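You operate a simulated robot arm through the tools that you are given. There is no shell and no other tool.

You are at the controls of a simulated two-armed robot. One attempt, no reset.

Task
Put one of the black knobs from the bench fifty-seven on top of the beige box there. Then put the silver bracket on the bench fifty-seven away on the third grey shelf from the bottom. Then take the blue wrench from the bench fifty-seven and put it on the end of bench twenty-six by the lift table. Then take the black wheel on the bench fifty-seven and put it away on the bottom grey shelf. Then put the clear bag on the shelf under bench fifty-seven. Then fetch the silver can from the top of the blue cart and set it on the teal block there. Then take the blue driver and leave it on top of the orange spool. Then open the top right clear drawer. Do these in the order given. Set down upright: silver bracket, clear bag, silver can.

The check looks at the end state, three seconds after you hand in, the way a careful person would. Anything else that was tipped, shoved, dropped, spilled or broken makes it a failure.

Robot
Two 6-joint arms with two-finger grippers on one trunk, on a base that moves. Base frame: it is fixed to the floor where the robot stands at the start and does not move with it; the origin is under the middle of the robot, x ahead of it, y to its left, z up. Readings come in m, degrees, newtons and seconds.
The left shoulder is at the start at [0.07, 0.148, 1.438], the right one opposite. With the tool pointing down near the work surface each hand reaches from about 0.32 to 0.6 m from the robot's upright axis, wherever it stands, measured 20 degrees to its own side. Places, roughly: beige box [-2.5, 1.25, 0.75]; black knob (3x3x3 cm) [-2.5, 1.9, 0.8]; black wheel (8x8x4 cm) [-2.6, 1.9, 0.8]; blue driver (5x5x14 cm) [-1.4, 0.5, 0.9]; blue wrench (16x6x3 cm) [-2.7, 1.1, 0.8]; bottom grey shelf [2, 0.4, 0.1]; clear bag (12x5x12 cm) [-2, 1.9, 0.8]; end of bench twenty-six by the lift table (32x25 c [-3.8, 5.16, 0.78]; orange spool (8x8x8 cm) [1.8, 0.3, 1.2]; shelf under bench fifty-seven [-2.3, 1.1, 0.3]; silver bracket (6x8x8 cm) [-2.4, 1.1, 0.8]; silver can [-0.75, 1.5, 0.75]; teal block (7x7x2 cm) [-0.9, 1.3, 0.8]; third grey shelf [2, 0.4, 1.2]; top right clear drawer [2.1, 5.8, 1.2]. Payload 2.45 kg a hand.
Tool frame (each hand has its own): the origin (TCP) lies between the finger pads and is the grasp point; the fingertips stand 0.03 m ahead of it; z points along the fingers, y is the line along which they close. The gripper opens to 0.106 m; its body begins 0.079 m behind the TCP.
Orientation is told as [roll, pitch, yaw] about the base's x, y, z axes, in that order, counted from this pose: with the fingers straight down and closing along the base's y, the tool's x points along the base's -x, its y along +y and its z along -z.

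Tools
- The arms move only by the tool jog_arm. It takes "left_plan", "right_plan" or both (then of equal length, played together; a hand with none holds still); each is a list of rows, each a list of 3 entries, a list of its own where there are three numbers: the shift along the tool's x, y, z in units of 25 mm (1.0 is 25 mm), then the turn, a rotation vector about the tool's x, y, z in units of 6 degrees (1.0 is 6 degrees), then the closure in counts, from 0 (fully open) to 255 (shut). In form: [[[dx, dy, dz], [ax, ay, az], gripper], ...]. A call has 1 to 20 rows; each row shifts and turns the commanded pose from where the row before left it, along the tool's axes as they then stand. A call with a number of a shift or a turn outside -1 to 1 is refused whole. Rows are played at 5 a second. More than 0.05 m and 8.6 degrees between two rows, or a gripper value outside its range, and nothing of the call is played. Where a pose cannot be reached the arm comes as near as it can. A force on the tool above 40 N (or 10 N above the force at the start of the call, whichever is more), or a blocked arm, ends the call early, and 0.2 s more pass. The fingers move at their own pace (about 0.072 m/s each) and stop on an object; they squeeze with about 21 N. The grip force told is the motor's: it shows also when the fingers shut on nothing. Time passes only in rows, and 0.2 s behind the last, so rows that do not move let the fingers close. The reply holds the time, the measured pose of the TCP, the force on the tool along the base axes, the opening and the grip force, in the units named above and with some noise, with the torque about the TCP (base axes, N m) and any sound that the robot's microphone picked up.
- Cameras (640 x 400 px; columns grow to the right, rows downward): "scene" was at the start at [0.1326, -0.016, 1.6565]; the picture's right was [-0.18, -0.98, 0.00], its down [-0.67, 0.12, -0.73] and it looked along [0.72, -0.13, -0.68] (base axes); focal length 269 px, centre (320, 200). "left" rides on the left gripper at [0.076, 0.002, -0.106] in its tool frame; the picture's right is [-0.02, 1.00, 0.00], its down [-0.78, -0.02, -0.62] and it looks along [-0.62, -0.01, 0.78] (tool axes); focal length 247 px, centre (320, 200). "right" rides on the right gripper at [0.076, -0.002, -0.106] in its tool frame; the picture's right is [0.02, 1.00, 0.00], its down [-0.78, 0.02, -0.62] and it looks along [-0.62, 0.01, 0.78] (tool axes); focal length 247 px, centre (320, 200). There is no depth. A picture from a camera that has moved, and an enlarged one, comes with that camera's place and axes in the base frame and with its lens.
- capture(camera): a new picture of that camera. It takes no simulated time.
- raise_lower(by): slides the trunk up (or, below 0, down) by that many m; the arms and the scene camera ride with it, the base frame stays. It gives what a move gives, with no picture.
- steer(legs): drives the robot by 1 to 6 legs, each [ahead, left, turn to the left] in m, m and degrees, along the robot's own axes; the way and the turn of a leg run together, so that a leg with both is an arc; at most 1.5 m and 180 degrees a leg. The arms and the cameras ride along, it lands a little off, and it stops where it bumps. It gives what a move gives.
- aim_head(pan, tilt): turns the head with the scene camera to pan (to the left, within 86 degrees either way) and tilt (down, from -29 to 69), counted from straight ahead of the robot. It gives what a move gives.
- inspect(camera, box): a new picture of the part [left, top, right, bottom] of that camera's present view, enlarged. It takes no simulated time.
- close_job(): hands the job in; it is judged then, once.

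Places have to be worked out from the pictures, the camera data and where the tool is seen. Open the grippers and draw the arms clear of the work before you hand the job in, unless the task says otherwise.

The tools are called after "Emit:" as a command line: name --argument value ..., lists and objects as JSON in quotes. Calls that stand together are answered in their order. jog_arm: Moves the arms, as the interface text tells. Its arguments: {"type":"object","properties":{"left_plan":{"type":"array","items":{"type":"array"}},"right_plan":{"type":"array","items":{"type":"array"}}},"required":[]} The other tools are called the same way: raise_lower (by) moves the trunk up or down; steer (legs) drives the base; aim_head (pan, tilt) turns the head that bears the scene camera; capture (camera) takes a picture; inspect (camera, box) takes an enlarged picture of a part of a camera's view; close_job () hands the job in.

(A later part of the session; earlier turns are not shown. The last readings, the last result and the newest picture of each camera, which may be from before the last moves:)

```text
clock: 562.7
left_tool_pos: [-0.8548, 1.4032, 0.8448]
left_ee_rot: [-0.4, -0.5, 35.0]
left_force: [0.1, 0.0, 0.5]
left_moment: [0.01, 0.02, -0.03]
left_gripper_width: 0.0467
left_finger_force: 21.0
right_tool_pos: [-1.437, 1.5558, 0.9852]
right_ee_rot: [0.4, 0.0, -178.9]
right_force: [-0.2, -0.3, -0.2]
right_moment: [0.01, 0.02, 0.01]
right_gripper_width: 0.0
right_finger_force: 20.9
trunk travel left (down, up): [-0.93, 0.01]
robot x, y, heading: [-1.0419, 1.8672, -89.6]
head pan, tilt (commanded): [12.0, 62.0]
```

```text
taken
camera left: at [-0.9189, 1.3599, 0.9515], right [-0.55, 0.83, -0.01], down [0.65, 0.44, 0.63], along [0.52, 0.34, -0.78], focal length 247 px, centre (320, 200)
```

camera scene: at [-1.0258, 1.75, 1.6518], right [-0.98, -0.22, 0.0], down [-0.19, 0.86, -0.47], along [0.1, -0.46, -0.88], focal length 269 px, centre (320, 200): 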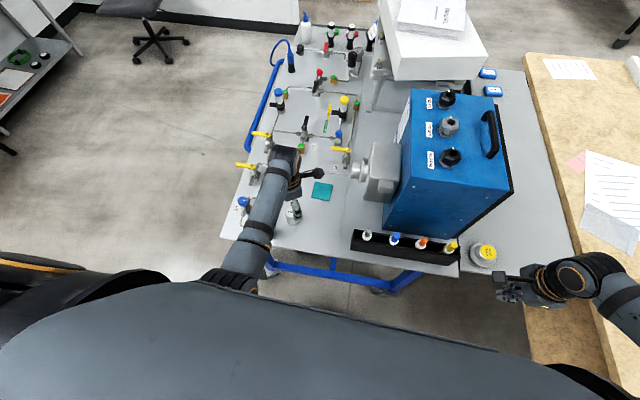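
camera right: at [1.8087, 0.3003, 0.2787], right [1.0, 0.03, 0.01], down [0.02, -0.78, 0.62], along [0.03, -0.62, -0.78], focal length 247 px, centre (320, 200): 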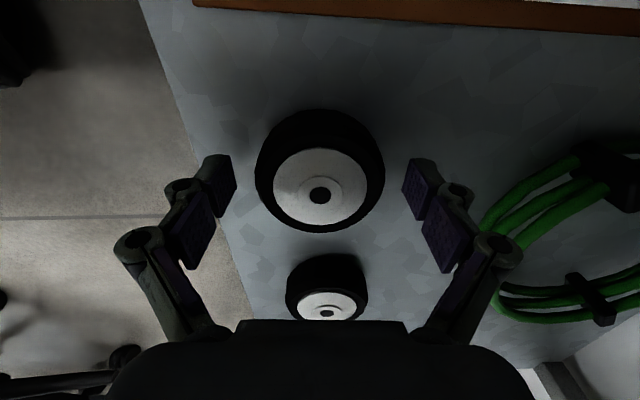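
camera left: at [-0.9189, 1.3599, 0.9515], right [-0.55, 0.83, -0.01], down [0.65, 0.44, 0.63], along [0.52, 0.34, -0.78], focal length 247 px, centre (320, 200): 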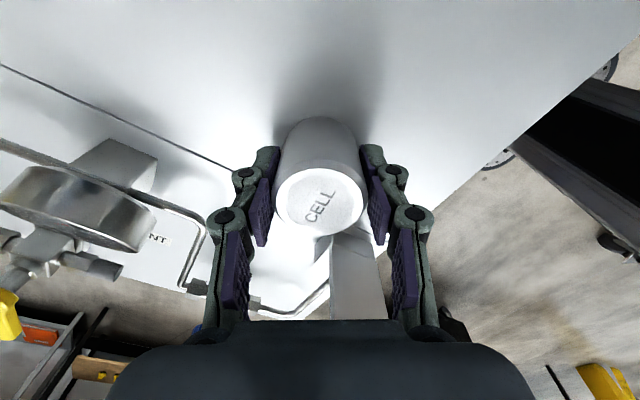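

The can is held (4.7 cm). I lift it 6 cm and check.

Emit:
jog_arm --left_plan '[[[0, 0, -0.4], [0, 0, 0], 255], [[0, 0, -0.6], [0, 0, 0], 255], [[0, 0, -0.7], [0, 0, 0], 255], [[0, 0, -0.7], [0, 0, 0], 255], [[0.5, -0.2, 0], [0, 0, 0], 255], [[0.9, -0.37, 0], [0, 0, 0], 255], [[0, 0, 0], [0, 0, 0], 255]]'

Emit:
capture --camera "left"

```text
clock: 564.3
left_tool_pos: [-0.8764, 1.3707, 0.9039]
left_ee_rot: [-0.3, -0.3, 34.9]
left_force: [0.3, -0.4, -0.4]
left_moment: [-0.02, 0.0, 0.03]
left_gripper_width: 0.0467
left_finger_force: 20.9
right_tool_pos: [-1.4353, 1.5567, 0.9843]
right_ee_rot: [0.6, -0.1, -178.7]
right_force: [-0.1, -0.7, 0.1]
right_moment: [-0.02, 0.0, 0.03]
right_gripper_width: 0.0
right_finger_force: 20.9
trunk travel left (down, up): [-0.93, 0.01]
robot x, y, heading: [-1.043, 1.8643, -89.5]
head pan, tilt (commanded): [12.0, 62.0]
```

```text
taken
camera left: at [-0.9397, 1.3286, 1.0114], right [-0.55, 0.83, -0.01], down [0.65, 0.44, 0.63], along [0.52, 0.34, -0.78], focal length 247 px, centre (320, 200)
```

left: 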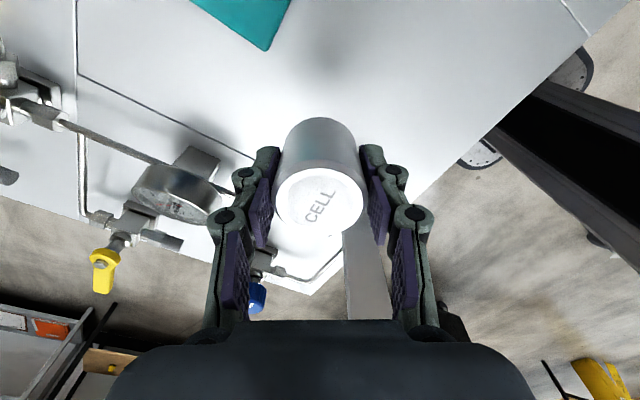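

The can is up, and the flow-meter is untouched. I move the base 6.5 cm ahead for reach and shift over the block.

Emit:
steer --legs '[[0.065, 0, 0]]'

Emit:
capture --camera "left"

```text
clock: 565.3
left_tool_pos: [-0.8755, 1.3125, 0.9076]
left_ee_rot: [-0.6, -0.2, 35.0]
left_force: [0.1, 1.5, -0.5]
left_moment: [-0.05, 0.0, -0.02]
left_gripper_width: 0.0469
left_finger_force: 20.6
right_tool_pos: [-1.4363, 1.4979, 0.9883]
right_ee_rot: [1.0, 0.1, -178.9]
right_force: [-0.4, 1.0, 0.6]
right_moment: [-0.05, -0.01, -0.01]
right_gripper_width: 0.0003
right_finger_force: 21.3
trunk travel left (down, up): [-0.93, 0.01]
robot x, y, heading: [-1.0388, 1.7989, -89.5]
head pan, tilt (commanded): [12.0, 62.0]
```

```text
taken
camera left: at [-0.9391, 1.2704, 1.0145], right [-0.55, 0.83, -0.01], down [0.65, 0.44, 0.62], along [0.52, 0.34, -0.78], focal length 247 px, centre (320, 200)
```

left: 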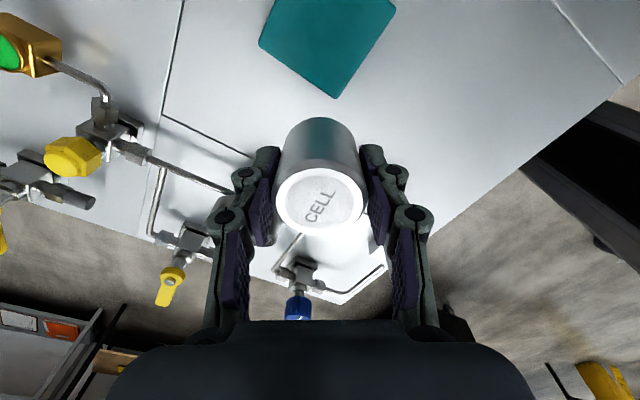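

I shift the can over the block's centre and check with the wrist and head cameras.

Emit:
jog_arm --left_plan '[[[0.86, 0.147, 0], [0, 0, 0], 255], [[0.86, 0.147, 0], [0, 0, 0], 255], [[0.86, 0.147, 0], [0, 0, 0], 255], [[0, 0, 0], [0, 0, 0], 255]]'

Emit:
capture --camera "left"

Emit:
inspect --camera "scene" --box '[240, 110, 400, 210]'

```text
clock: 566.3
left_tool_pos: [-0.928, 1.2786, 0.9045]
left_ee_rot: [-0.5, -0.8, 35.1]
left_force: [-1.0, -0.4, -1.1]
left_moment: [0.0, -0.05, -0.05]
left_gripper_width: 0.0472
left_finger_force: 21.0
right_tool_pos: [-1.4355, 1.4928, 0.9849]
right_ee_rot: [0.5, 0.1, -178.9]
right_force: [0.3, -0.3, 0.3]
right_moment: [0.02, 0.01, 0.01]
right_gripper_width: 0.0
right_finger_force: 21.3
trunk travel left (down, up): [-0.93, 0.01]
robot x, y, heading: [-1.039, 1.8011, -89.6]
head pan, tilt (commanded): [12.0, 62.0]
```

```text
taken
camera left: at [-0.9928, 1.2356, 1.0092], right [-0.56, 0.83, -0.01], down [0.64, 0.44, 0.63], along [0.53, 0.35, -0.77], focal length 247 px, centre (320, 200)
```

left: 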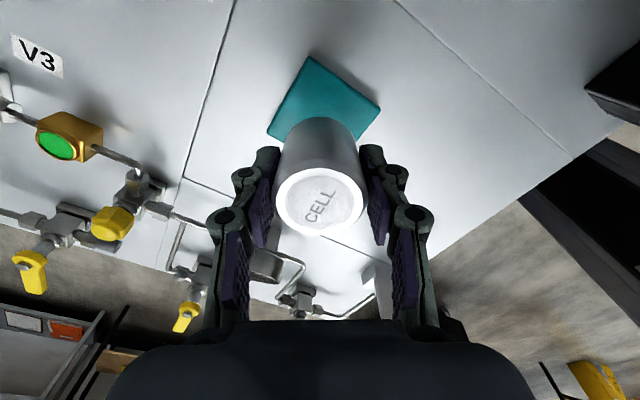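

```text
4.00 times, centred on (320, 160) of scene
camera zoom: at [-1.0249, 1.6852, 1.6517], right [-0.98, -0.22, 0.0], down [-0.19, 0.86, -0.47], along [0.1, -0.46, -0.88], focal length 1076 px, centre (320, 360)
```

zoom: 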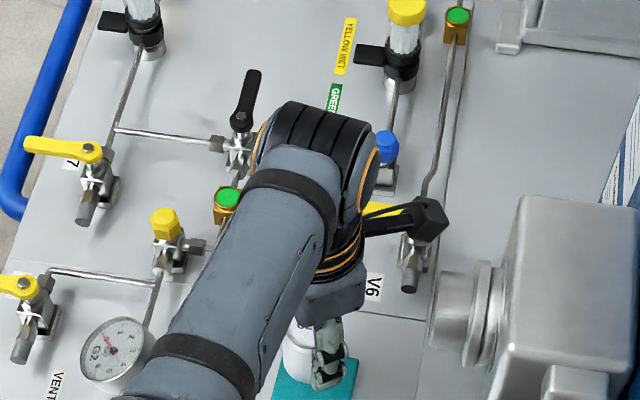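

Block centre again [-0.93, 1.28]; the can is within 5 mm of it. I lower toward contact at TCP≈0.865.

Emit:
jog_arm --left_plan '[[[0.13, 0, 0.5], [0, 0, 0], 255], [[0, 0, 0.5], [0, 0, 0], 255], [[0, 0, 0.3], [0, 0, 0], 255], [[0, 0, 0], [0, 0, 0], 255]]'

Emit:
jog_arm --left_plan '[[[0, 0, 0.1], [0, 0, 0], 255], [[0, 0, 0.1], [0, 0, 0], 255], [[0, 0, 0], [0, 0, 0], 255]]'

```text
clock: 567.3
left_tool_pos: [-0.9373, 1.2773, 0.8709]
left_ee_rot: [-0.3, -0.4, 34.9]
left_force: [0.6, 0.4, -2.5]
left_moment: [0.05, -0.01, 0.03]
left_gripper_width: 0.0469
left_finger_force: 20.8
right_tool_pos: [-1.4357, 1.4916, 0.9847]
right_ee_rot: [0.5, 0.1, -178.9]
right_force: [-0.2, 0.1, 0.5]
right_moment: [-0.02, 0.0, 0.0]
right_gripper_width: 0.0001
right_finger_force: 21.7
trunk travel left (down, up): [-0.93, 0.01]
robot x, y, heading: [-1.0421, 1.8005, -89.5]
head pan, tilt (commanded): [12.0, 62.0]
```

```text
clock: 568.1
left_tool_pos: [-0.9364, 1.2785, 0.8658]
left_ee_rot: [-0.3, -0.4, 34.9]
left_force: [-0.3, -0.6, -1.9]
left_moment: [-0.02, 0.02, 0.0]
left_gripper_width: 0.0465
left_finger_force: 20.6
right_tool_pos: [-1.4376, 1.4927, 0.9843]
right_ee_rot: [0.5, 0.1, -178.9]
right_force: [0.1, 0.1, -0.6]
right_moment: [0.02, -0.01, 0.03]
right_gripper_width: 0.0
right_finger_force: 21.3
trunk travel left (down, up): [-0.93, 0.01]
robot x, y, heading: [-1.0393, 1.8021, -89.4]
head pan, tilt (commanded): [12.0, 62.0]
```

Not touching yet at 0.8658; I go on in 2 mm steps.

Emit:
jog_arm --left_plan '[[[0, 0, 0.1], [0, 0, 0], 255], [[0, 0, 0.1], [0, 0, 0], 255], [[0, 0, 0], [0, 0, 0], 255]]'

Emit:
capture --camera "left"

```text
clock: 568.9
left_tool_pos: [-0.9379, 1.2782, 0.8613]
left_ee_rot: [-0.3, -0.3, 34.9]
left_force: [-0.8, 0.4, -0.9]
left_moment: [-0.01, -0.03, -0.01]
left_gripper_width: 0.0467
left_finger_force: 21.3
right_tool_pos: [-1.4363, 1.4927, 0.9863]
right_ee_rot: [0.6, 0.0, -178.9]
right_force: [0.9, -0.6, 0.3]
right_moment: [0.0, 0.0, 0.0]
right_gripper_width: 0.0
right_finger_force: 20.9
trunk travel left (down, up): [-0.93, 0.01]
robot x, y, heading: [-1.042, 1.8019, -89.4]
head pan, tilt (commanded): [12.0, 62.0]
```

```text
taken
camera left: at [-1.0006, 1.2349, 0.968], right [-0.55, 0.83, -0.01], down [0.65, 0.43, 0.63], along [0.52, 0.34, -0.78], focal length 247 px, centre (320, 200)
```

left: 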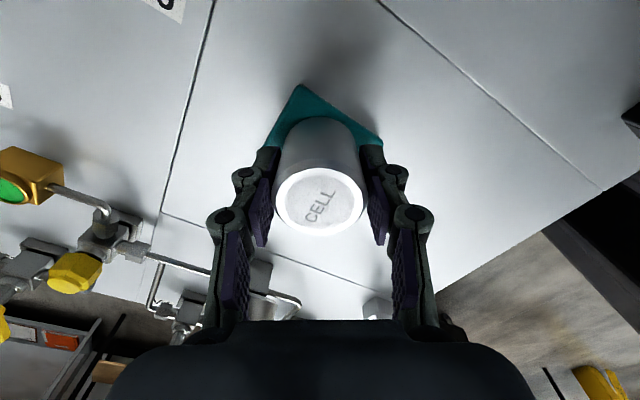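

The can's base is centred over the block. I continue down.

Emit:
jog_arm --left_plan '[[[0, 0, 0.1], [0, 0, 0], 255], [[0, 0, 0.08], [0, 0, 0], 255], [[0, 0, 0], [0, 0, 0], 255]]'

Emit:
jog_arm --left_plan '[[[0, 0, 0.08], [0, 0, 0], 255], [[0, 0, 0.08], [0, 0, 0], 255], [[0, 0, 0], [0, 0, 0], 255]]'

```text
clock: 569.7
left_tool_pos: [-0.9373, 1.2781, 0.8585]
left_ee_rot: [-0.4, -0.4, 34.9]
left_force: [0.3, -1.3, 5.9]
left_moment: [-0.04, 0.01, -0.01]
left_gripper_width: 0.0469
left_finger_force: 21.0
right_tool_pos: [-1.4357, 1.4932, 0.9854]
right_ee_rot: [0.5, 0.0, -178.9]
right_force: [0.0, -0.3, -0.8]
right_moment: [0.0, 0.01, 0.02]
right_gripper_width: 0.0
right_finger_force: 21.0
trunk travel left (down, up): [-0.93, 0.01]
robot x, y, heading: [-1.038, 1.8055, -90.0]
head pan, tilt (commanded): [12.0, 62.0]
```

```text
clock: 570.5
left_tool_pos: [-0.9369, 1.2791, 0.854]
left_ee_rot: [-0.5, -0.3, 34.9]
left_force: [0.6, -3.5, 14.9]
left_moment: [-0.09, -0.05, 0.02]
left_gripper_width: 0.0467
left_finger_force: 21.0
right_tool_pos: [-1.4367, 1.494, 0.9858]
right_ee_rot: [0.7, 0.0, -178.9]
right_force: [0.3, 0.0, 0.2]
right_moment: [0.02, -0.02, 0.02]
right_gripper_width: 0.0
right_finger_force: 20.8
trunk travel left (down, up): [-0.93, 0.01]
robot x, y, heading: [-1.0422, 1.7995, -89.5]
head pan, tilt (commanded): [12.0, 62.0]
```

Contact made (15 N). I ease up and open slowly.

Emit:
jog_arm --left_plan '[[[0, 0, -0.12], [0, 0, 0], 255], [[0, 0, 0], [0, 0, 0], 255], [[0, 0, 0], [0, 0, 0], 135], [[0, 0, 0], [0, 0, 0], 125], [[0, 0, 0], [0, 0, 0], 110], [[0, 0, 0], [0, 0, 0], 80], [[0, 0, 0], [0, 0, 0], 50], [[0, 0, 0], [0, 0, 0], 50]]'

Emit:
capture --camera "left"

```text
clock: 572.3
left_tool_pos: [-0.9378, 1.2772, 0.8568]
left_ee_rot: [-0.4, -0.3, 35.0]
left_force: [-0.3, 1.0, -0.1]
left_moment: [-0.04, 0.01, -0.01]
left_gripper_width: 0.0852
left_finger_force: 0.1
right_tool_pos: [-1.4362, 1.492, 0.9861]
right_ee_rot: [0.5, 0.1, -178.9]
right_force: [-0.2, -0.1, 0.6]
right_moment: [-0.03, -0.03, 0.0]
right_gripper_width: 0.0
right_finger_force: 21.2
trunk travel left (down, up): [-0.93, 0.01]
robot x, y, heading: [-1.0406, 1.8002, -89.3]
head pan, tilt (commanded): [12.0, 62.0]
```

```text
taken
camera left: at [-1.0005, 1.2351, 0.9623], right [-0.55, 0.83, -0.01], down [0.65, 0.43, 0.63], along [0.52, 0.34, -0.78], focal length 247 px, centre (320, 200)
```

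left: 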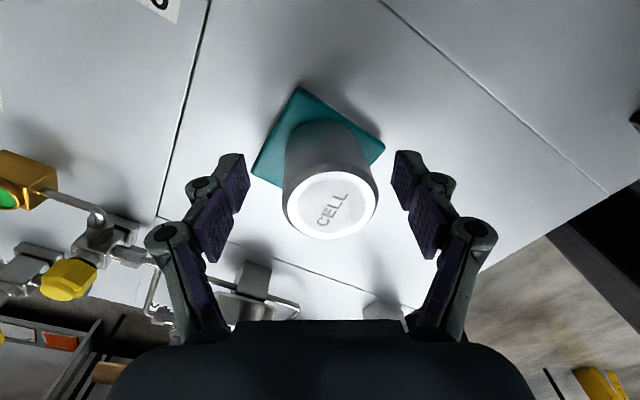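

The can stands centred on the teal block. I raise the hand and check from above.

Emit:
jog_arm --left_plan '[[[0, 0, -0.4], [0, 0, 0], 50], [[0, 0, -0.7], [0, 0, 0], 50], [[0, 0, -0.9], [0, 0, 0], 40], [[0, 0, -0.9], [0, 0, 0], 0], [[0, 0, -0.9], [0, 0, 0], 0], [[0, 0, -0.9], [0, 0, 0], 0], [[0, 0, -0.9], [0, 0, 0], 0], [[0, 0, -0.9], [0, 0, 0], 0]]'

Emit:
capture --camera "left"

Emit:
inspect --camera "scene" --box '[200, 110, 360, 210]'

```text
clock: 574.3
left_tool_pos: [-0.8868, 1.2612, 1.0267]
left_ee_rot: [-4.5, -3.1, 37.0]
left_force: [0.4, -0.1, -0.2]
left_moment: [-0.01, 0.03, 0.03]
left_gripper_width: 0.106
left_finger_force: 0.0
right_tool_pos: [-1.4361, 1.4924, 0.9852]
right_ee_rot: [0.4, 0.0, -178.9]
right_force: [-1.0, -0.4, 0.6]
right_moment: [0.01, 0.0, 0.0]
right_gripper_width: 0.0
right_finger_force: 21.2
trunk travel left (down, up): [-0.93, 0.01]
robot x, y, heading: [-1.0373, 1.8002, -89.5]
head pan, tilt (commanded): [12.0, 62.0]
stopped in row 8 (left hand): the arm was blocked; the commanded pose is now the measured one
```

```text
taken
camera left: at [-0.9583, 1.2192, 1.1291], right [-0.58, 0.81, -0.08], down [0.58, 0.48, 0.66], along [0.57, 0.34, -0.74], focal length 247 px, centre (320, 200)
```

left: 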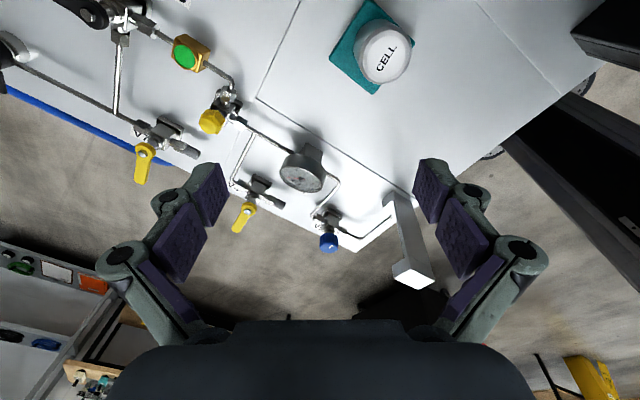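

```text
4.00 times, centred on (280, 160) of scene
camera zoom: at [-1.025, 1.6859, 1.6517], right [-0.98, -0.22, 0.0], down [-0.19, 0.86, -0.47], along [0.1, -0.46, -0.88], focal length 1076 px, centre (480, 360)
```

zoom: 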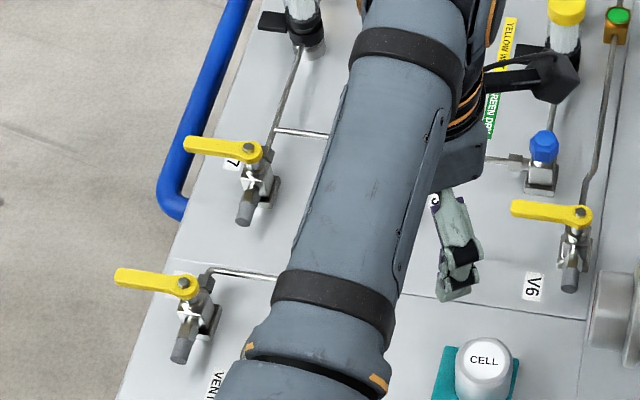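

The can stands upright on the teal block: task 6 done. The left arm drifted near a joint limit; I close its fingers, level it, and shift it west before backing away from the cart.

Emit:
jog_arm --left_plan '[[[0.6, 0.45, 0], [-0.3, 0, 0], 150], [[0.65, 0.5, 0], [-0.3, 0, 0], 255], [[0.65, 0.5, 0], [-0.3, 0, 0], 255], [[0.65, 0.45, 0], [0, 0, 0], 255]]'

Emit:
steer --legs '[[-0.65, 0, 0]]'

Emit:
aim_head --pan 0 --tilt 40

Emit:
capture --camera "scene"

Emit:
inspect --camera "scene" --box '[240, 120, 400, 220]'

```text
clock: 575.5
left_tool_pos: [-0.9105, 1.2554, 1.0113]
left_ee_rot: [-1.9, -6.8, 39.7]
left_force: [0.6, 0.1, 0.5]
left_moment: [0.01, -0.01, 0.05]
left_gripper_width: 0.0003
left_finger_force: 21.2
right_tool_pos: [-1.4362, 1.4927, 0.986]
right_ee_rot: [0.5, 0.0, -179.0]
right_force: [1.0, 0.7, 0.7]
right_moment: [0.0, -0.01, -0.02]
right_gripper_width: 0.0
right_finger_force: 20.8
trunk travel left (down, up): [-0.93, 0.01]
robot x, y, heading: [-1.0387, 1.8009, -89.5]
head pan, tilt (commanded): [12.0, 62.0]
stopped in row 4 (left hand): the arm was blocked; the commanded pose is now the measured one
```

```text
clock: 579.0
left_tool_pos: [-0.9196, 1.8992, 1.0107]
left_ee_rot: [-1.7, -6.7, 39.2]
left_force: [0.0, 0.1, 0.6]
left_moment: [-0.03, 0.03, -0.03]
left_gripper_width: 0.0
left_finger_force: 21.0
right_tool_pos: [-1.4413, 2.1397, 0.9863]
right_ee_rot: [0.4, 0.0, -179.4]
right_force: [-0.2, 0.5, -0.2]
right_moment: [0.01, 0.01, -0.01]
right_gripper_width: 0.0001
right_finger_force: 21.3
trunk travel left (down, up): [-0.93, 0.01]
robot x, y, heading: [-1.0442, 2.4466, -90.0]
head pan, tilt (commanded): [12.0, 62.0]
```

```text
clock: 579.9
left_tool_pos: [-0.918, 1.9006, 1.0112]
left_ee_rot: [-1.9, -6.9, 39.2]
left_force: [0.0, 0.3, -0.5]
left_moment: [-0.01, 0.0, 0.0]
left_gripper_width: 0.0
left_finger_force: 21.1
right_tool_pos: [-1.442, 2.1411, 0.9858]
right_ee_rot: [0.4, 0.0, -179.5]
right_force: [-0.3, 0.4, -0.3]
right_moment: [-0.01, 0.02, -0.04]
right_gripper_width: 0.0
right_finger_force: 21.2
trunk travel left (down, up): [-0.93, 0.01]
robot x, y, heading: [-1.0418, 2.444, -89.7]
head pan, tilt (commanded): [0.0, 40.0]
```

```text
taken
camera scene: at [-1.0423, 2.3088, 1.6807], right [-1.0, 0.0, 0.0], down [0.0, 0.64, -0.77], along [0.0, -0.77, -0.64], focal length 269 px, centre (320, 200)
```

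scene: 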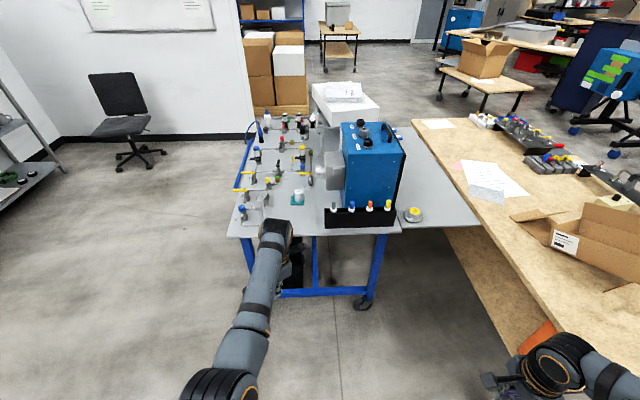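

```text
4.00 times, centred on (320, 170) of scene
camera zoom: at [-1.0423, 2.3088, 1.6807], right [-1.0, 0.0, 0.0], down [0.0, 0.64, -0.77], along [0.0, -0.77, -0.64], focal length 1076 px, centre (320, 320)
```

zoom: 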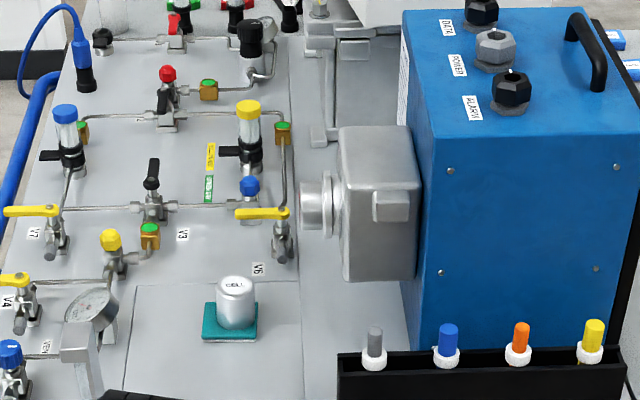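

The can and block look right. I level and unwind the left hand, then drive east and around to the south side of the cart for the blue driver.

Emit:
jog_arm --left_plan '[[[0, 0, 0.3], [-0.49, 0.35, 0], 255], [[0, 0, 0.3], [-0.49, 0.35, 0], 255], [[0, 0, 0], [0, 0, 0.9], 255], [[0, 0, 0], [0, 0, 0.9], 255], [[0, 0, 0], [0, 0, 0.9], 255], [[0, 0, 0], [0, 0, 0.9], 255], [[0, 0, 0], [0, 0, 0.9], 255], [[0, 0, 0], [0, 0, 0.9], 255], [[0, 0, 0], [0, 0, 0.9], 255], [[0, 0, 0], [0, 0, 0], 255]]'

Emit:
steer --legs '[[0, 1.33, 0], [0.75, 0, 0], [1.35, 0, 0]]'

```text
clock: 582.1
left_tool_pos: [-0.9191, 1.9014, 0.9961]
left_ee_rot: [4.8, 0.5, 1.5]
left_force: [-1.1, -0.3, -0.1]
left_moment: [-0.01, -0.01, 0.04]
left_gripper_width: 0.0003
left_finger_force: 21.2
right_tool_pos: [-1.4426, 2.1403, 0.9854]
right_ee_rot: [0.5, -0.1, -179.5]
right_force: [-0.4, -0.3, 0.0]
right_moment: [0.0, 0.02, 0.02]
right_gripper_width: 0.0
right_finger_force: 21.0
trunk travel left (down, up): [-0.93, 0.01]
robot x, y, heading: [-1.0454, 2.4473, -89.9]
head pan, tilt (commanded): [0.0, 40.0]
```

```text
clock: 598.8
left_tool_pos: [0.433, -0.1963, 0.9962]
left_ee_rot: [4.7, 0.5, 2.6]
left_force: [-0.5, -0.3, 0.0]
left_moment: [-0.02, -0.02, 0.0]
left_gripper_width: 0.0
left_finger_force: 21.1
right_tool_pos: [-0.0954, 0.0346, 0.9859]
right_ee_rot: [0.5, 0.1, -178.2]
right_force: [0.3, -0.1, 0.0]
right_moment: [-0.03, 0.0, 0.02]
right_gripper_width: 0.0
right_finger_force: 21.0
trunk travel left (down, up): [-0.93, 0.01]
robot x, y, heading: [0.2967, 0.3442, -89.2]
head pan, tilt (commanded): [0.0, 40.0]
```

I turn west, move along the south side of the cart and face north toward the driver's holder.

Emit:
steer --legs '[[0, 0, -90.5], [0.5, 0.78, 0], [1.25, 0, 0], [0, 0, -90]]'

Emit:
aim_head --pan 0 --tilt 40

Emit:
capture --camera "scene"

```text
clock: 617.2
left_tool_pos: [-1.5871, 0.0794, 0.9963]
left_ee_rot: [4.8, 0.5, -177.1]
left_force: [-0.2, -0.1, 0.6]
left_moment: [-0.01, 0.03, -0.01]
left_gripper_width: 0.0
left_finger_force: 21.3
right_tool_pos: [-1.059, -0.1479, 0.9848]
right_ee_rot: [0.5, 0.1, 2.1]
right_force: [0.6, -0.1, -0.5]
right_moment: [0.03, 0.02, 0.0]
right_gripper_width: 0.0
right_finger_force: 20.9
trunk travel left (down, up): [-0.93, 0.01]
robot x, y, heading: [-1.4494, -0.4603, 91.3]
head pan, tilt (commanded): [0.0, 40.0]
```

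```text
clock: 617.8
left_tool_pos: [-1.5878, 0.0802, 0.9961]
left_ee_rot: [4.8, 0.5, -177.2]
left_force: [0.1, -0.4, -0.1]
left_moment: [-0.02, -0.03, 0.02]
left_gripper_width: 0.0001
left_finger_force: 21.3
right_tool_pos: [-1.0586, -0.147, 0.9853]
right_ee_rot: [0.6, -0.1, 2.0]
right_force: [0.1, -0.4, -0.3]
right_moment: [0.01, 0.03, -0.01]
right_gripper_width: 0.0
right_finger_force: 20.8
trunk travel left (down, up): [-0.93, 0.01]
robot x, y, heading: [-1.449, -0.4625, 91.6]
head pan, tilt (commanded): [0.0, 40.0]
```

```text
taken
camera scene: at [-1.4528, -0.3274, 1.6807], right [1.0, 0.02, 0.0], down [0.02, -0.64, -0.77], along [-0.02, 0.77, -0.64], focal length 269 px, centre (320, 200)
```

scene: 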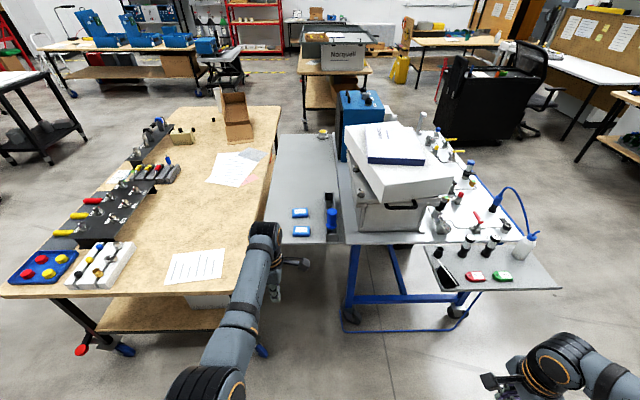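

The blue driver stands in a dark holder at the SW of the cart. I zoom in on it.

Emit:
inspect --camera "scene" --box '[280, 190, 380, 252]'

```text
6.40 times, centred on (330, 221) of scene
camera zoom: at [-1.4528, -0.3274, 1.6807], right [1.0, 0.02, 0.0], down [0.02, -0.64, -0.77], along [-0.02, 0.77, -0.64], focal length 1722 px, centre (256, 66)
```

zoom: 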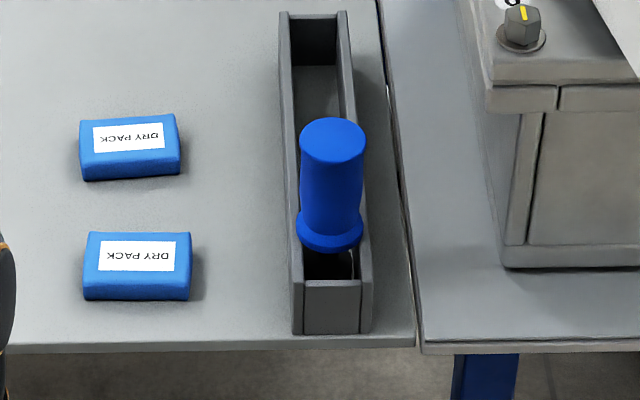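

The driver is a blue handle (≈4.25 cm thick, top z≈0.92) standing in a narrow tray at about [-1.426, 0.507]. Because the fourth shelf hangs over the spool, I will hold it from the side: I turn the right tool to yaw 0, extend it, then pitch it 60° forward.

Emit:
jog_arm --right_plan '[[[0, 0, 0], [0, 0, -1], 200], [[0, 0, 0], [0, 0, -1], 100], [[0, 0, 0], [0, 0, -1], 0], [[0, 0, 0], [0, 0, -1], 0], [[0, 0, 0], [0, 0, -1], 0], [[0, 0, 0], [0, 0, -1], 0], [[0, 0, 0], [0, 0, -1], 0], [[0, 0, 0], [0, 0, -1], 0], [[0, 0, 0], [0, 0, -1], 0], [[0, 0, 0], [0, 0, -1], 0], [[0, 0, 0], [0, 0, -1], 0], [[0, 0, 0], [0, 0, -1], 0], [[0, 0, 0], [0, 0, -1], 0], [[0, 0, 0], [0, 0, -1], 0], [[0, 0, 0], [0, 0, -0.93], 0]]'

Emit:
jog_arm --right_plan '[[[-0.855, 0.945, 0], [0, 0, 0], 0], [[-0.855, 0.945, 0], [0, 0, 0], 0], [[-0.855, 0.945, 0], [0, 0, 0], 0], [[-0.855, 0.945, 0], [0, 0, 0], 0], [[-0.855, 0.945, 0], [0, 0, 0], 0], [[-0.855, 0.945, 0], [0, 0, 0], 0], [[-0.855, 0.945, 0], [0, 0, 0], 0], [[-0.855, 0.945, 0], [0, 0, 0], 0], [[-0.855, 0.945, 0], [0, 0, 0], 0], [[-0.855, 0.945, 0], [0, 0, 0], 0], [[-0.855, 0.945, 0], [0, 0, 0], 0]]'

Emit:
jog_arm --right_plan '[[[0, 0, 0], [0, -1, 0], 0], [[0, 0, 0], [0, -1, 0], 0], [[0, 0, 0], [0, -1, 0], 0], [[0, 0, 0], [0, -1, 0], 0], [[0, 0, 0], [0, -1, 0], 0], [[0, 0, 0], [0, -1, 0], 0], [[0, 0, 0], [0, -1, 0], 0], [[0, 0, 0], [0, -1, 0], 0], [[0, 0, 0], [0, -1, 0], 0], [[0, 0, 0], [0, -1, 0], 0]]'

Emit:
capture --camera "scene"

Emit:
capture --camera "right"

```text
clock: 621.0
left_tool_pos: [-1.5874, 0.0779, 0.9958]
left_ee_rot: [4.9, 0.5, -177.2]
left_force: [-0.7, 0.3, 0.8]
left_moment: [0.04, 0.0, 0.02]
left_gripper_width: 0.0
left_finger_force: 21.0
right_tool_pos: [-1.0578, -0.1481, 0.9864]
right_ee_rot: [0.0, -0.6, 91.7]
right_force: [0.6, 0.2, 0.9]
right_moment: [0.0, 0.05, 0.0]
right_gripper_width: 0.106
right_finger_force: 0.1
trunk travel left (down, up): [-0.93, 0.01]
robot x, y, heading: [-1.4498, -0.4582, 91.5]
head pan, tilt (commanded): [0.0, 40.0]
```

```text
clock: 623.4
left_tool_pos: [-1.5892, 0.0795, 0.9969]
left_ee_rot: [4.9, 0.6, -177.1]
left_force: [0.1, 0.0, -0.1]
left_moment: [0.0, -0.02, -0.01]
left_gripper_width: 0.0
left_finger_force: 20.9
right_tool_pos: [-1.326, 0.0811, 0.9882]
right_ee_rot: [0.0, -0.3, 91.5]
right_force: [-0.4, 0.1, -0.4]
right_moment: [0.0, -0.04, -0.03]
right_gripper_width: 0.1061
right_finger_force: 0.0
trunk travel left (down, up): [-0.93, 0.01]
robot x, y, heading: [-1.4538, -0.4588, 91.4]
head pan, tilt (commanded): [0.0, 40.0]
```

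```text
clock: 625.6
left_tool_pos: [-1.5884, 0.0788, 0.9969]
left_ee_rot: [4.8, 0.4, -177.1]
left_force: [-0.2, 0.3, -0.4]
left_moment: [-0.04, 0.01, 0.01]
left_gripper_width: 0.0
left_finger_force: 21.2
right_tool_pos: [-1.3056, 0.0877, 0.9926]
right_ee_rot: [-6.5, -61.5, 98.1]
right_force: [-0.9, 0.9, 0.4]
right_moment: [-0.03, -0.01, 0.01]
right_gripper_width: 0.1061
right_finger_force: 0.1
trunk travel left (down, up): [-0.93, 0.01]
robot x, y, heading: [-1.453, -0.4596, 91.4]
head pan, tilt (commanded): [0.0, 40.0]
```

```text
taken
camera scene: at [-1.4529, -0.3279, 1.6808], right [1.0, 0.02, 0.0], down [0.02, -0.64, -0.77], along [-0.02, 0.77, -0.64], focal length 269 px, centre (320, 200)
```

scene: 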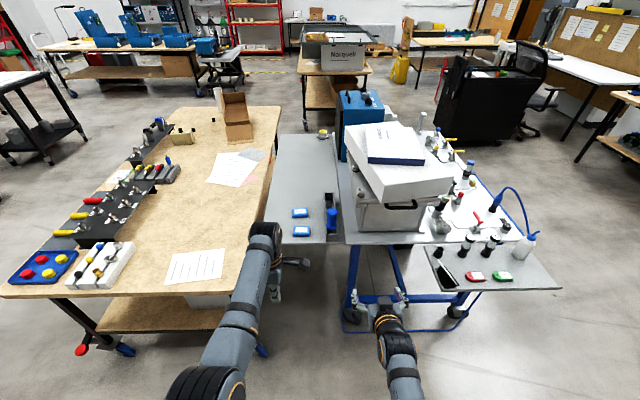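

```text
taken
camera right: at [-1.2977, -0.042, 0.9757], right [-1.0, -0.05, -0.07], down [-0.06, -0.18, 0.98], along [-0.06, 0.98, 0.17], focal length 247 px, centre (320, 200)
```

right: 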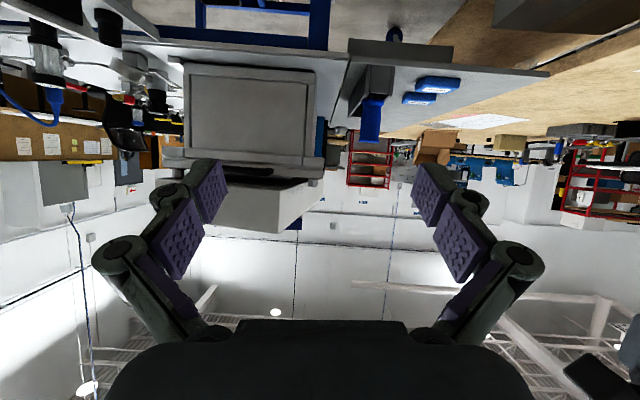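

The right hand now points forward, 28° below horizontal. I level its closing axis by 3.5° and drive toward the driver, stopping 15 cm short.

Emit:
jog_arm --right_plan '[[[0, 0, 0], [0, 0, 0.58], 0], [[0, 0, 0], [0, 0, 0], 0]]'

Emit:
steer --legs '[[0.27, 0.121, 0]]'

Emit:
capture --camera "right"

Emit:
aim_head --pan -10 --tilt 50

Emit:
capture --camera "scene"

Emit:
inspect --camera "scene" --box '[280, 80, 440, 180]'

```text
clock: 626.2
left_tool_pos: [-1.5878, 0.0791, 0.9962]
left_ee_rot: [4.8, 0.5, -177.1]
left_force: [0.3, -0.8, 0.0]
left_moment: [-0.02, 0.01, -0.02]
left_gripper_width: 0.0001
left_finger_force: 20.6
right_tool_pos: [-1.3056, 0.0851, 0.991]
right_ee_rot: [-0.1, -61.1, 90.7]
right_force: [-0.5, -0.2, -0.4]
right_moment: [0.01, -0.01, -0.03]
right_gripper_width: 0.106
right_finger_force: 0.0
trunk travel left (down, up): [-0.93, 0.01]
robot x, y, heading: [-1.4478, -0.459, 91.4]
head pan, tilt (commanded): [0.0, 40.0]
```

```text
clock: 628.2
left_tool_pos: [-1.7151, 0.3441, 0.9975]
left_ee_rot: [4.7, 0.4, -177.0]
left_force: [0.0, -0.1, 0.8]
left_moment: [0.04, 0.01, 0.03]
left_gripper_width: 0.0001
left_finger_force: 20.7
right_tool_pos: [-1.4317, 0.3464, 0.9871]
right_ee_rot: [0.0, -60.8, 90.6]
right_force: [-0.6, -0.2, 0.0]
right_moment: [0.03, 0.0, 0.0]
right_gripper_width: 0.1059
right_finger_force: 0.1
trunk travel left (down, up): [-0.93, 0.01]
robot x, y, heading: [-1.5763, -0.1959, 91.5]
head pan, tilt (commanded): [0.0, 40.0]
```

```text
taken
camera right: at [-1.4289, 0.2169, 0.9714], right [-1.0, -0.02, -0.02], down [-0.02, -0.16, 0.99], along [-0.02, 0.99, 0.16], focal length 247 px, centre (320, 200)
```

right: 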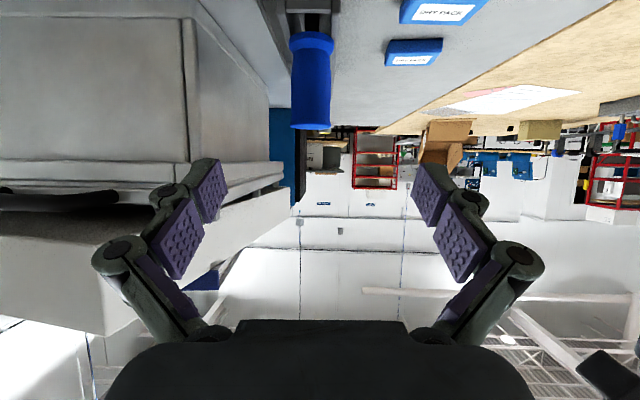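

```text
clock: 629.0
left_tool_pos: [-1.715, 0.3453, 0.9959]
left_ee_rot: [4.7, 0.5, -177.0]
left_force: [-0.3, 1.0, -0.6]
left_moment: [0.0, 0.02, -0.03]
left_gripper_width: 0.0003
left_finger_force: 20.7
right_tool_pos: [-1.4329, 0.3487, 0.9856]
right_ee_rot: [-0.5, -60.7, 91.2]
right_force: [0.1, 0.0, 0.3]
right_moment: [0.0, 0.0, 0.02]
right_gripper_width: 0.106
right_finger_force: 0.0
trunk travel left (down, up): [-0.93, 0.01]
robot x, y, heading: [-1.5768, -0.1964, 91.3]
head pan, tilt (commanded): [-10.0, 50.0]
```

```text
taken
camera scene: at [-1.5669, -0.0694, 1.6666], right [0.99, -0.15, 0.0], down [-0.11, -0.76, -0.64], along [0.1, 0.64, -0.77], focal length 269 px, centre (320, 200)
```

scene: 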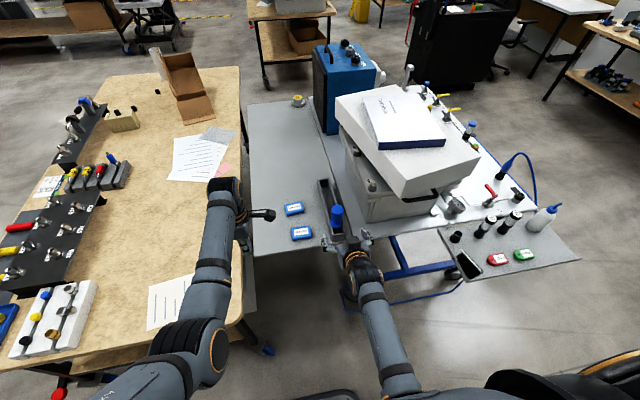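

```text
4.00 times, centred on (360, 130) of scene
camera zoom: at [-1.5669, -0.0694, 1.6666], right [0.99, -0.15, 0.0], down [-0.11, -0.76, -0.64], along [0.1, 0.64, -0.77], focal length 1076 px, centre (160, 480)
```

zoom: 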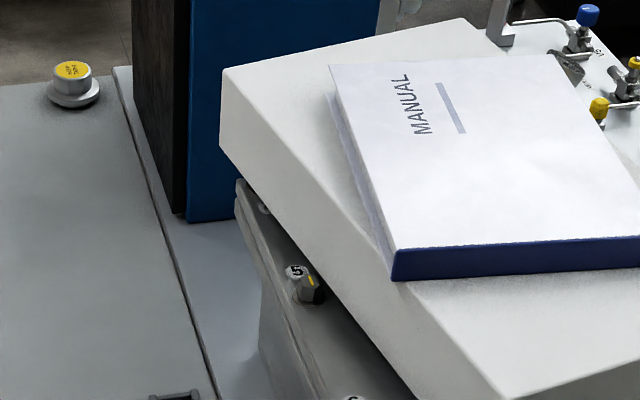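

The driver's handle spans z≈0.846–0.936 at x≈-1.422. I lower the hand to z≈0.895, then drive the open fingers around the handle.

Emit:
jog_arm --right_plan '[[[0.79, 0, 0.443], [0, 0, 0], 0], [[0.79, 0, 0.443], [0, 0, 0], 0], [[0.79, 0, 0.443], [0, 0, 0], 0], [[0.79, 0, 0.443], [0, 0, 0], 0], [[0, 0, 0], [0, 0, 0], 0]]'

Emit:
steer --legs '[[0.09, -0.013, 0]]'

Emit:
capture --camera "right"

```text
clock: 630.2
left_tool_pos: [-1.7152, 0.3451, 0.9971]
left_ee_rot: [4.8, 0.5, -177.1]
left_force: [-0.7, -0.6, 0.5]
left_moment: [-0.02, -0.01, 0.01]
left_gripper_width: 0.0001
left_finger_force: 20.6
right_tool_pos: [-1.4325, 0.3482, 0.8939]
right_ee_rot: [-0.1, -60.7, 90.7]
right_force: [-0.5, -0.9, 0.6]
right_moment: [0.01, -0.02, -0.01]
right_gripper_width: 0.1062
right_finger_force: 0.1
trunk travel left (down, up): [-0.93, 0.01]
robot x, y, heading: [-1.5758, -0.1958, 91.3]
head pan, tilt (commanded): [-10.0, 50.0]
```

```text
clock: 631.3
left_tool_pos: [-1.7055, 0.4337, 0.9976]
left_ee_rot: [4.6, 0.6, -177.0]
left_force: [-0.2, 0.3, -0.3]
left_moment: [0.05, 0.01, 0.01]
left_gripper_width: 0.0
left_finger_force: 20.9
right_tool_pos: [-1.4238, 0.4356, 0.897]
right_ee_rot: [-0.2, -60.8, 90.7]
right_force: [-0.5, -0.7, 0.0]
right_moment: [-0.02, -0.02, -0.01]
right_gripper_width: 0.1061
right_finger_force: 0.1
trunk travel left (down, up): [-0.93, 0.01]
robot x, y, heading: [-1.5708, -0.1059, 91.4]
head pan, tilt (commanded): [-10.0, 50.0]
```

```text
taken
camera right: at [-1.4199, 0.3057, 0.8808], right [-1.0, -0.02, -0.02], down [-0.02, -0.16, 0.99], along [-0.02, 0.99, 0.16], focal length 247 px, centre (320, 200)
```

right: 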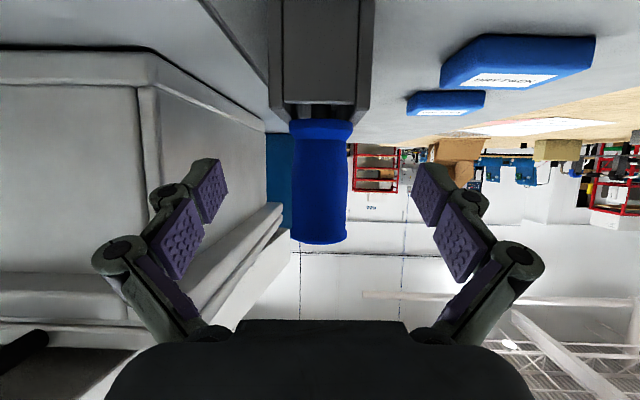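

The handle is centred between the fingers. I drive the last 7 cm so the pads surround it.

Emit:
steer --legs '[[0.07, 0, 0]]'

Emit:
capture --camera "right"

Emit:
inspect --camera "scene" --box '[280, 150, 440, 250]'

```text
clock: 632.3
left_tool_pos: [-1.706, 0.4983, 0.9984]
left_ee_rot: [4.5, 0.6, -177.0]
left_force: [-0.3, -2.0, -0.5]
left_moment: [0.05, 0.0, -0.03]
left_gripper_width: 0.0
left_finger_force: 21.3
right_tool_pos: [-1.4254, 0.5015, 0.8978]
right_ee_rot: [-0.2, -60.9, 90.8]
right_force: [-0.4, 0.1, 0.4]
right_moment: [0.0, -0.01, 0.01]
right_gripper_width: 0.106
right_finger_force: 0.1
trunk travel left (down, up): [-0.93, 0.01]
robot x, y, heading: [-1.5685, -0.0339, 91.5]
head pan, tilt (commanded): [-10.0, 50.0]
```

```text
taken
camera right: at [-1.4213, 0.3723, 0.8817], right [-1.0, -0.02, -0.02], down [-0.02, -0.16, 0.99], along [-0.02, 0.99, 0.16], focal length 247 px, centre (320, 200)
```

right: 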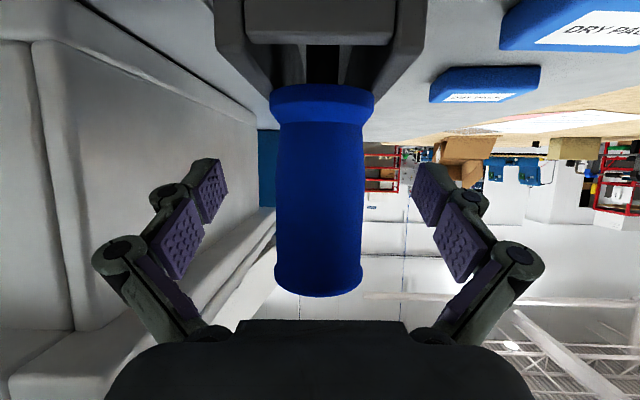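

```text
4.00 times, centred on (360, 200) of scene
camera zoom: at [-1.5577, 0.0803, 1.6674], right [0.99, -0.15, 0.0], down [-0.11, -0.75, -0.65], along [0.1, 0.64, -0.76], focal length 1076 px, centre (160, 200)
```

zoom: 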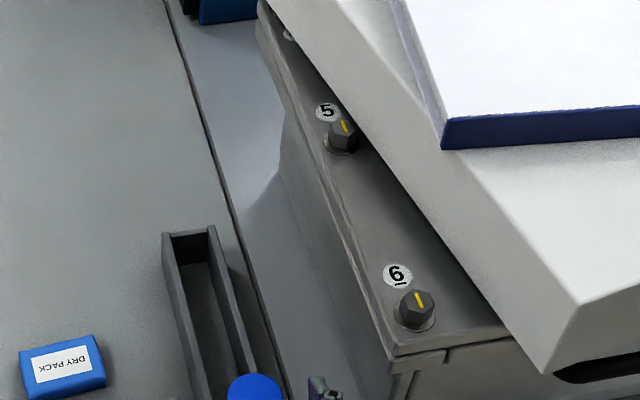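

The handle lies right at the grasp point. I close on it.

Emit:
jog_arm --right_plan '[[[0, 0, 0], [0, 0, 0], 80], [[0, 0, 0], [0, 0, 0], 130], [[0, 0, 0], [0, 0, 0], 180], [[0, 0, 0], [0, 0, 0], 255], [[0, 0, 0], [0, 0, 0], 255], [[0, 0, 0], [0, 0, 0], 255]]'

Emit:
capture --camera "right"

```text
clock: 633.7
left_tool_pos: [-1.7072, 0.5044, 0.997]
left_ee_rot: [4.8, 0.5, -176.9]
left_force: [0.3, -0.1, -1.4]
left_moment: [-0.03, 0.02, 0.01]
left_gripper_width: 0.0001
left_finger_force: 21.0
right_tool_pos: [-1.4244, 0.5071, 0.8936]
right_ee_rot: [-0.1, -60.6, 90.9]
right_force: [1.4, 0.4, 3.4]
right_moment: [0.0, 0.08, -0.01]
right_gripper_width: 0.0364
right_finger_force: 21.2
trunk travel left (down, up): [-0.93, 0.01]
robot x, y, heading: [-1.5707, -0.0356, 91.3]
head pan, tilt (commanded): [-10.0, 50.0]
```

```text
taken
camera right: at [-1.4214, 0.3771, 0.8796], right [-1.0, -0.02, -0.02], down [-0.02, -0.16, 0.99], along [-0.02, 0.99, 0.16], focal length 247 px, centre (320, 200)
```

right: 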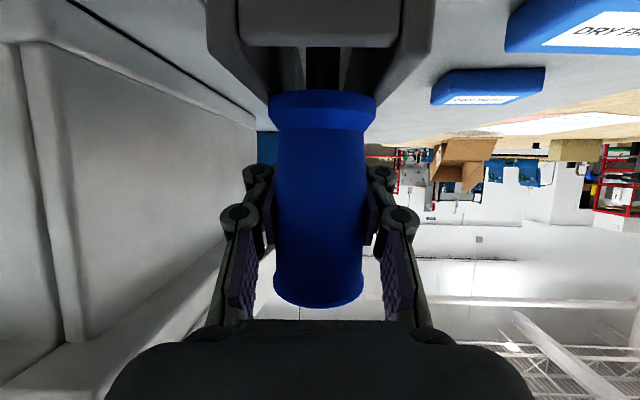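

Held at 3.6 cm. I lift straight up 12 cm.

Emit:
jog_arm --right_plan '[[[-0.35, 0, -0.195], [0, 0, 0], 255], [[-0.7, 0, -0.39], [0, 0, 0], 255], [[-0.8, 0, -0.447], [0, 0, 0], 255], [[-0.8, 0, -0.447], [0, 0, 0], 255], [[-0.8, 0, -0.447], [0, 0, 0], 255], [[-0.75, 0, -0.42], [0, 0, 0], 255], [[0, 0, 0], [0, 0, 0], 255]]'

Emit:
capture --camera "right"

Emit:
capture --camera "scene"

```text
clock: 635.3
left_tool_pos: [-1.7072, 0.5059, 0.9964]
left_ee_rot: [4.9, 0.5, -177.1]
left_force: [-0.2, -0.4, 0.3]
left_moment: [-0.01, 0.01, 0.01]
left_gripper_width: 0.0
left_finger_force: 21.5
right_tool_pos: [-1.4145, 0.5135, 1.0178]
right_ee_rot: [-3.5, -61.3, 94.0]
right_force: [-0.1, -0.3, -2.8]
right_moment: [0.05, 0.0, 0.02]
right_gripper_width: 0.0363
right_finger_force: 21.0
trunk travel left (down, up): [-0.93, 0.01]
robot x, y, heading: [-1.5686, -0.0351, 91.3]
head pan, tilt (commanded): [-10.0, 50.0]
```

```text
taken
camera right: at [-1.4109, 0.3832, 1.0021], right [-1.0, -0.03, -0.05], down [-0.04, -0.17, 0.98], along [-0.04, 0.99, 0.17], focal length 247 px, centre (320, 200)
```

right: 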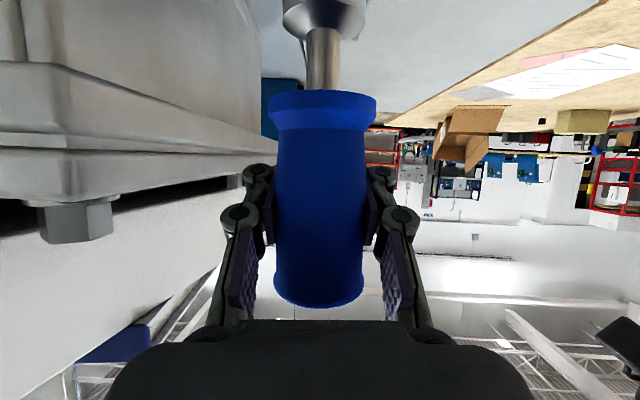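

```text
taken
camera scene: at [-1.5578, 0.0901, 1.6665], right [0.99, -0.15, 0.0], down [-0.11, -0.76, -0.64], along [0.1, 0.64, -0.77], focal length 269 px, centre (320, 200)
```

scene: 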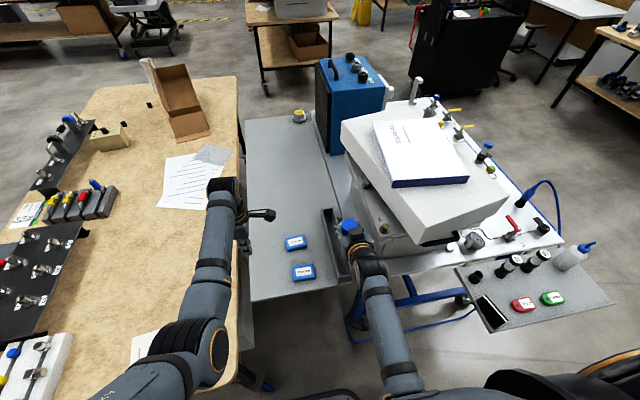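

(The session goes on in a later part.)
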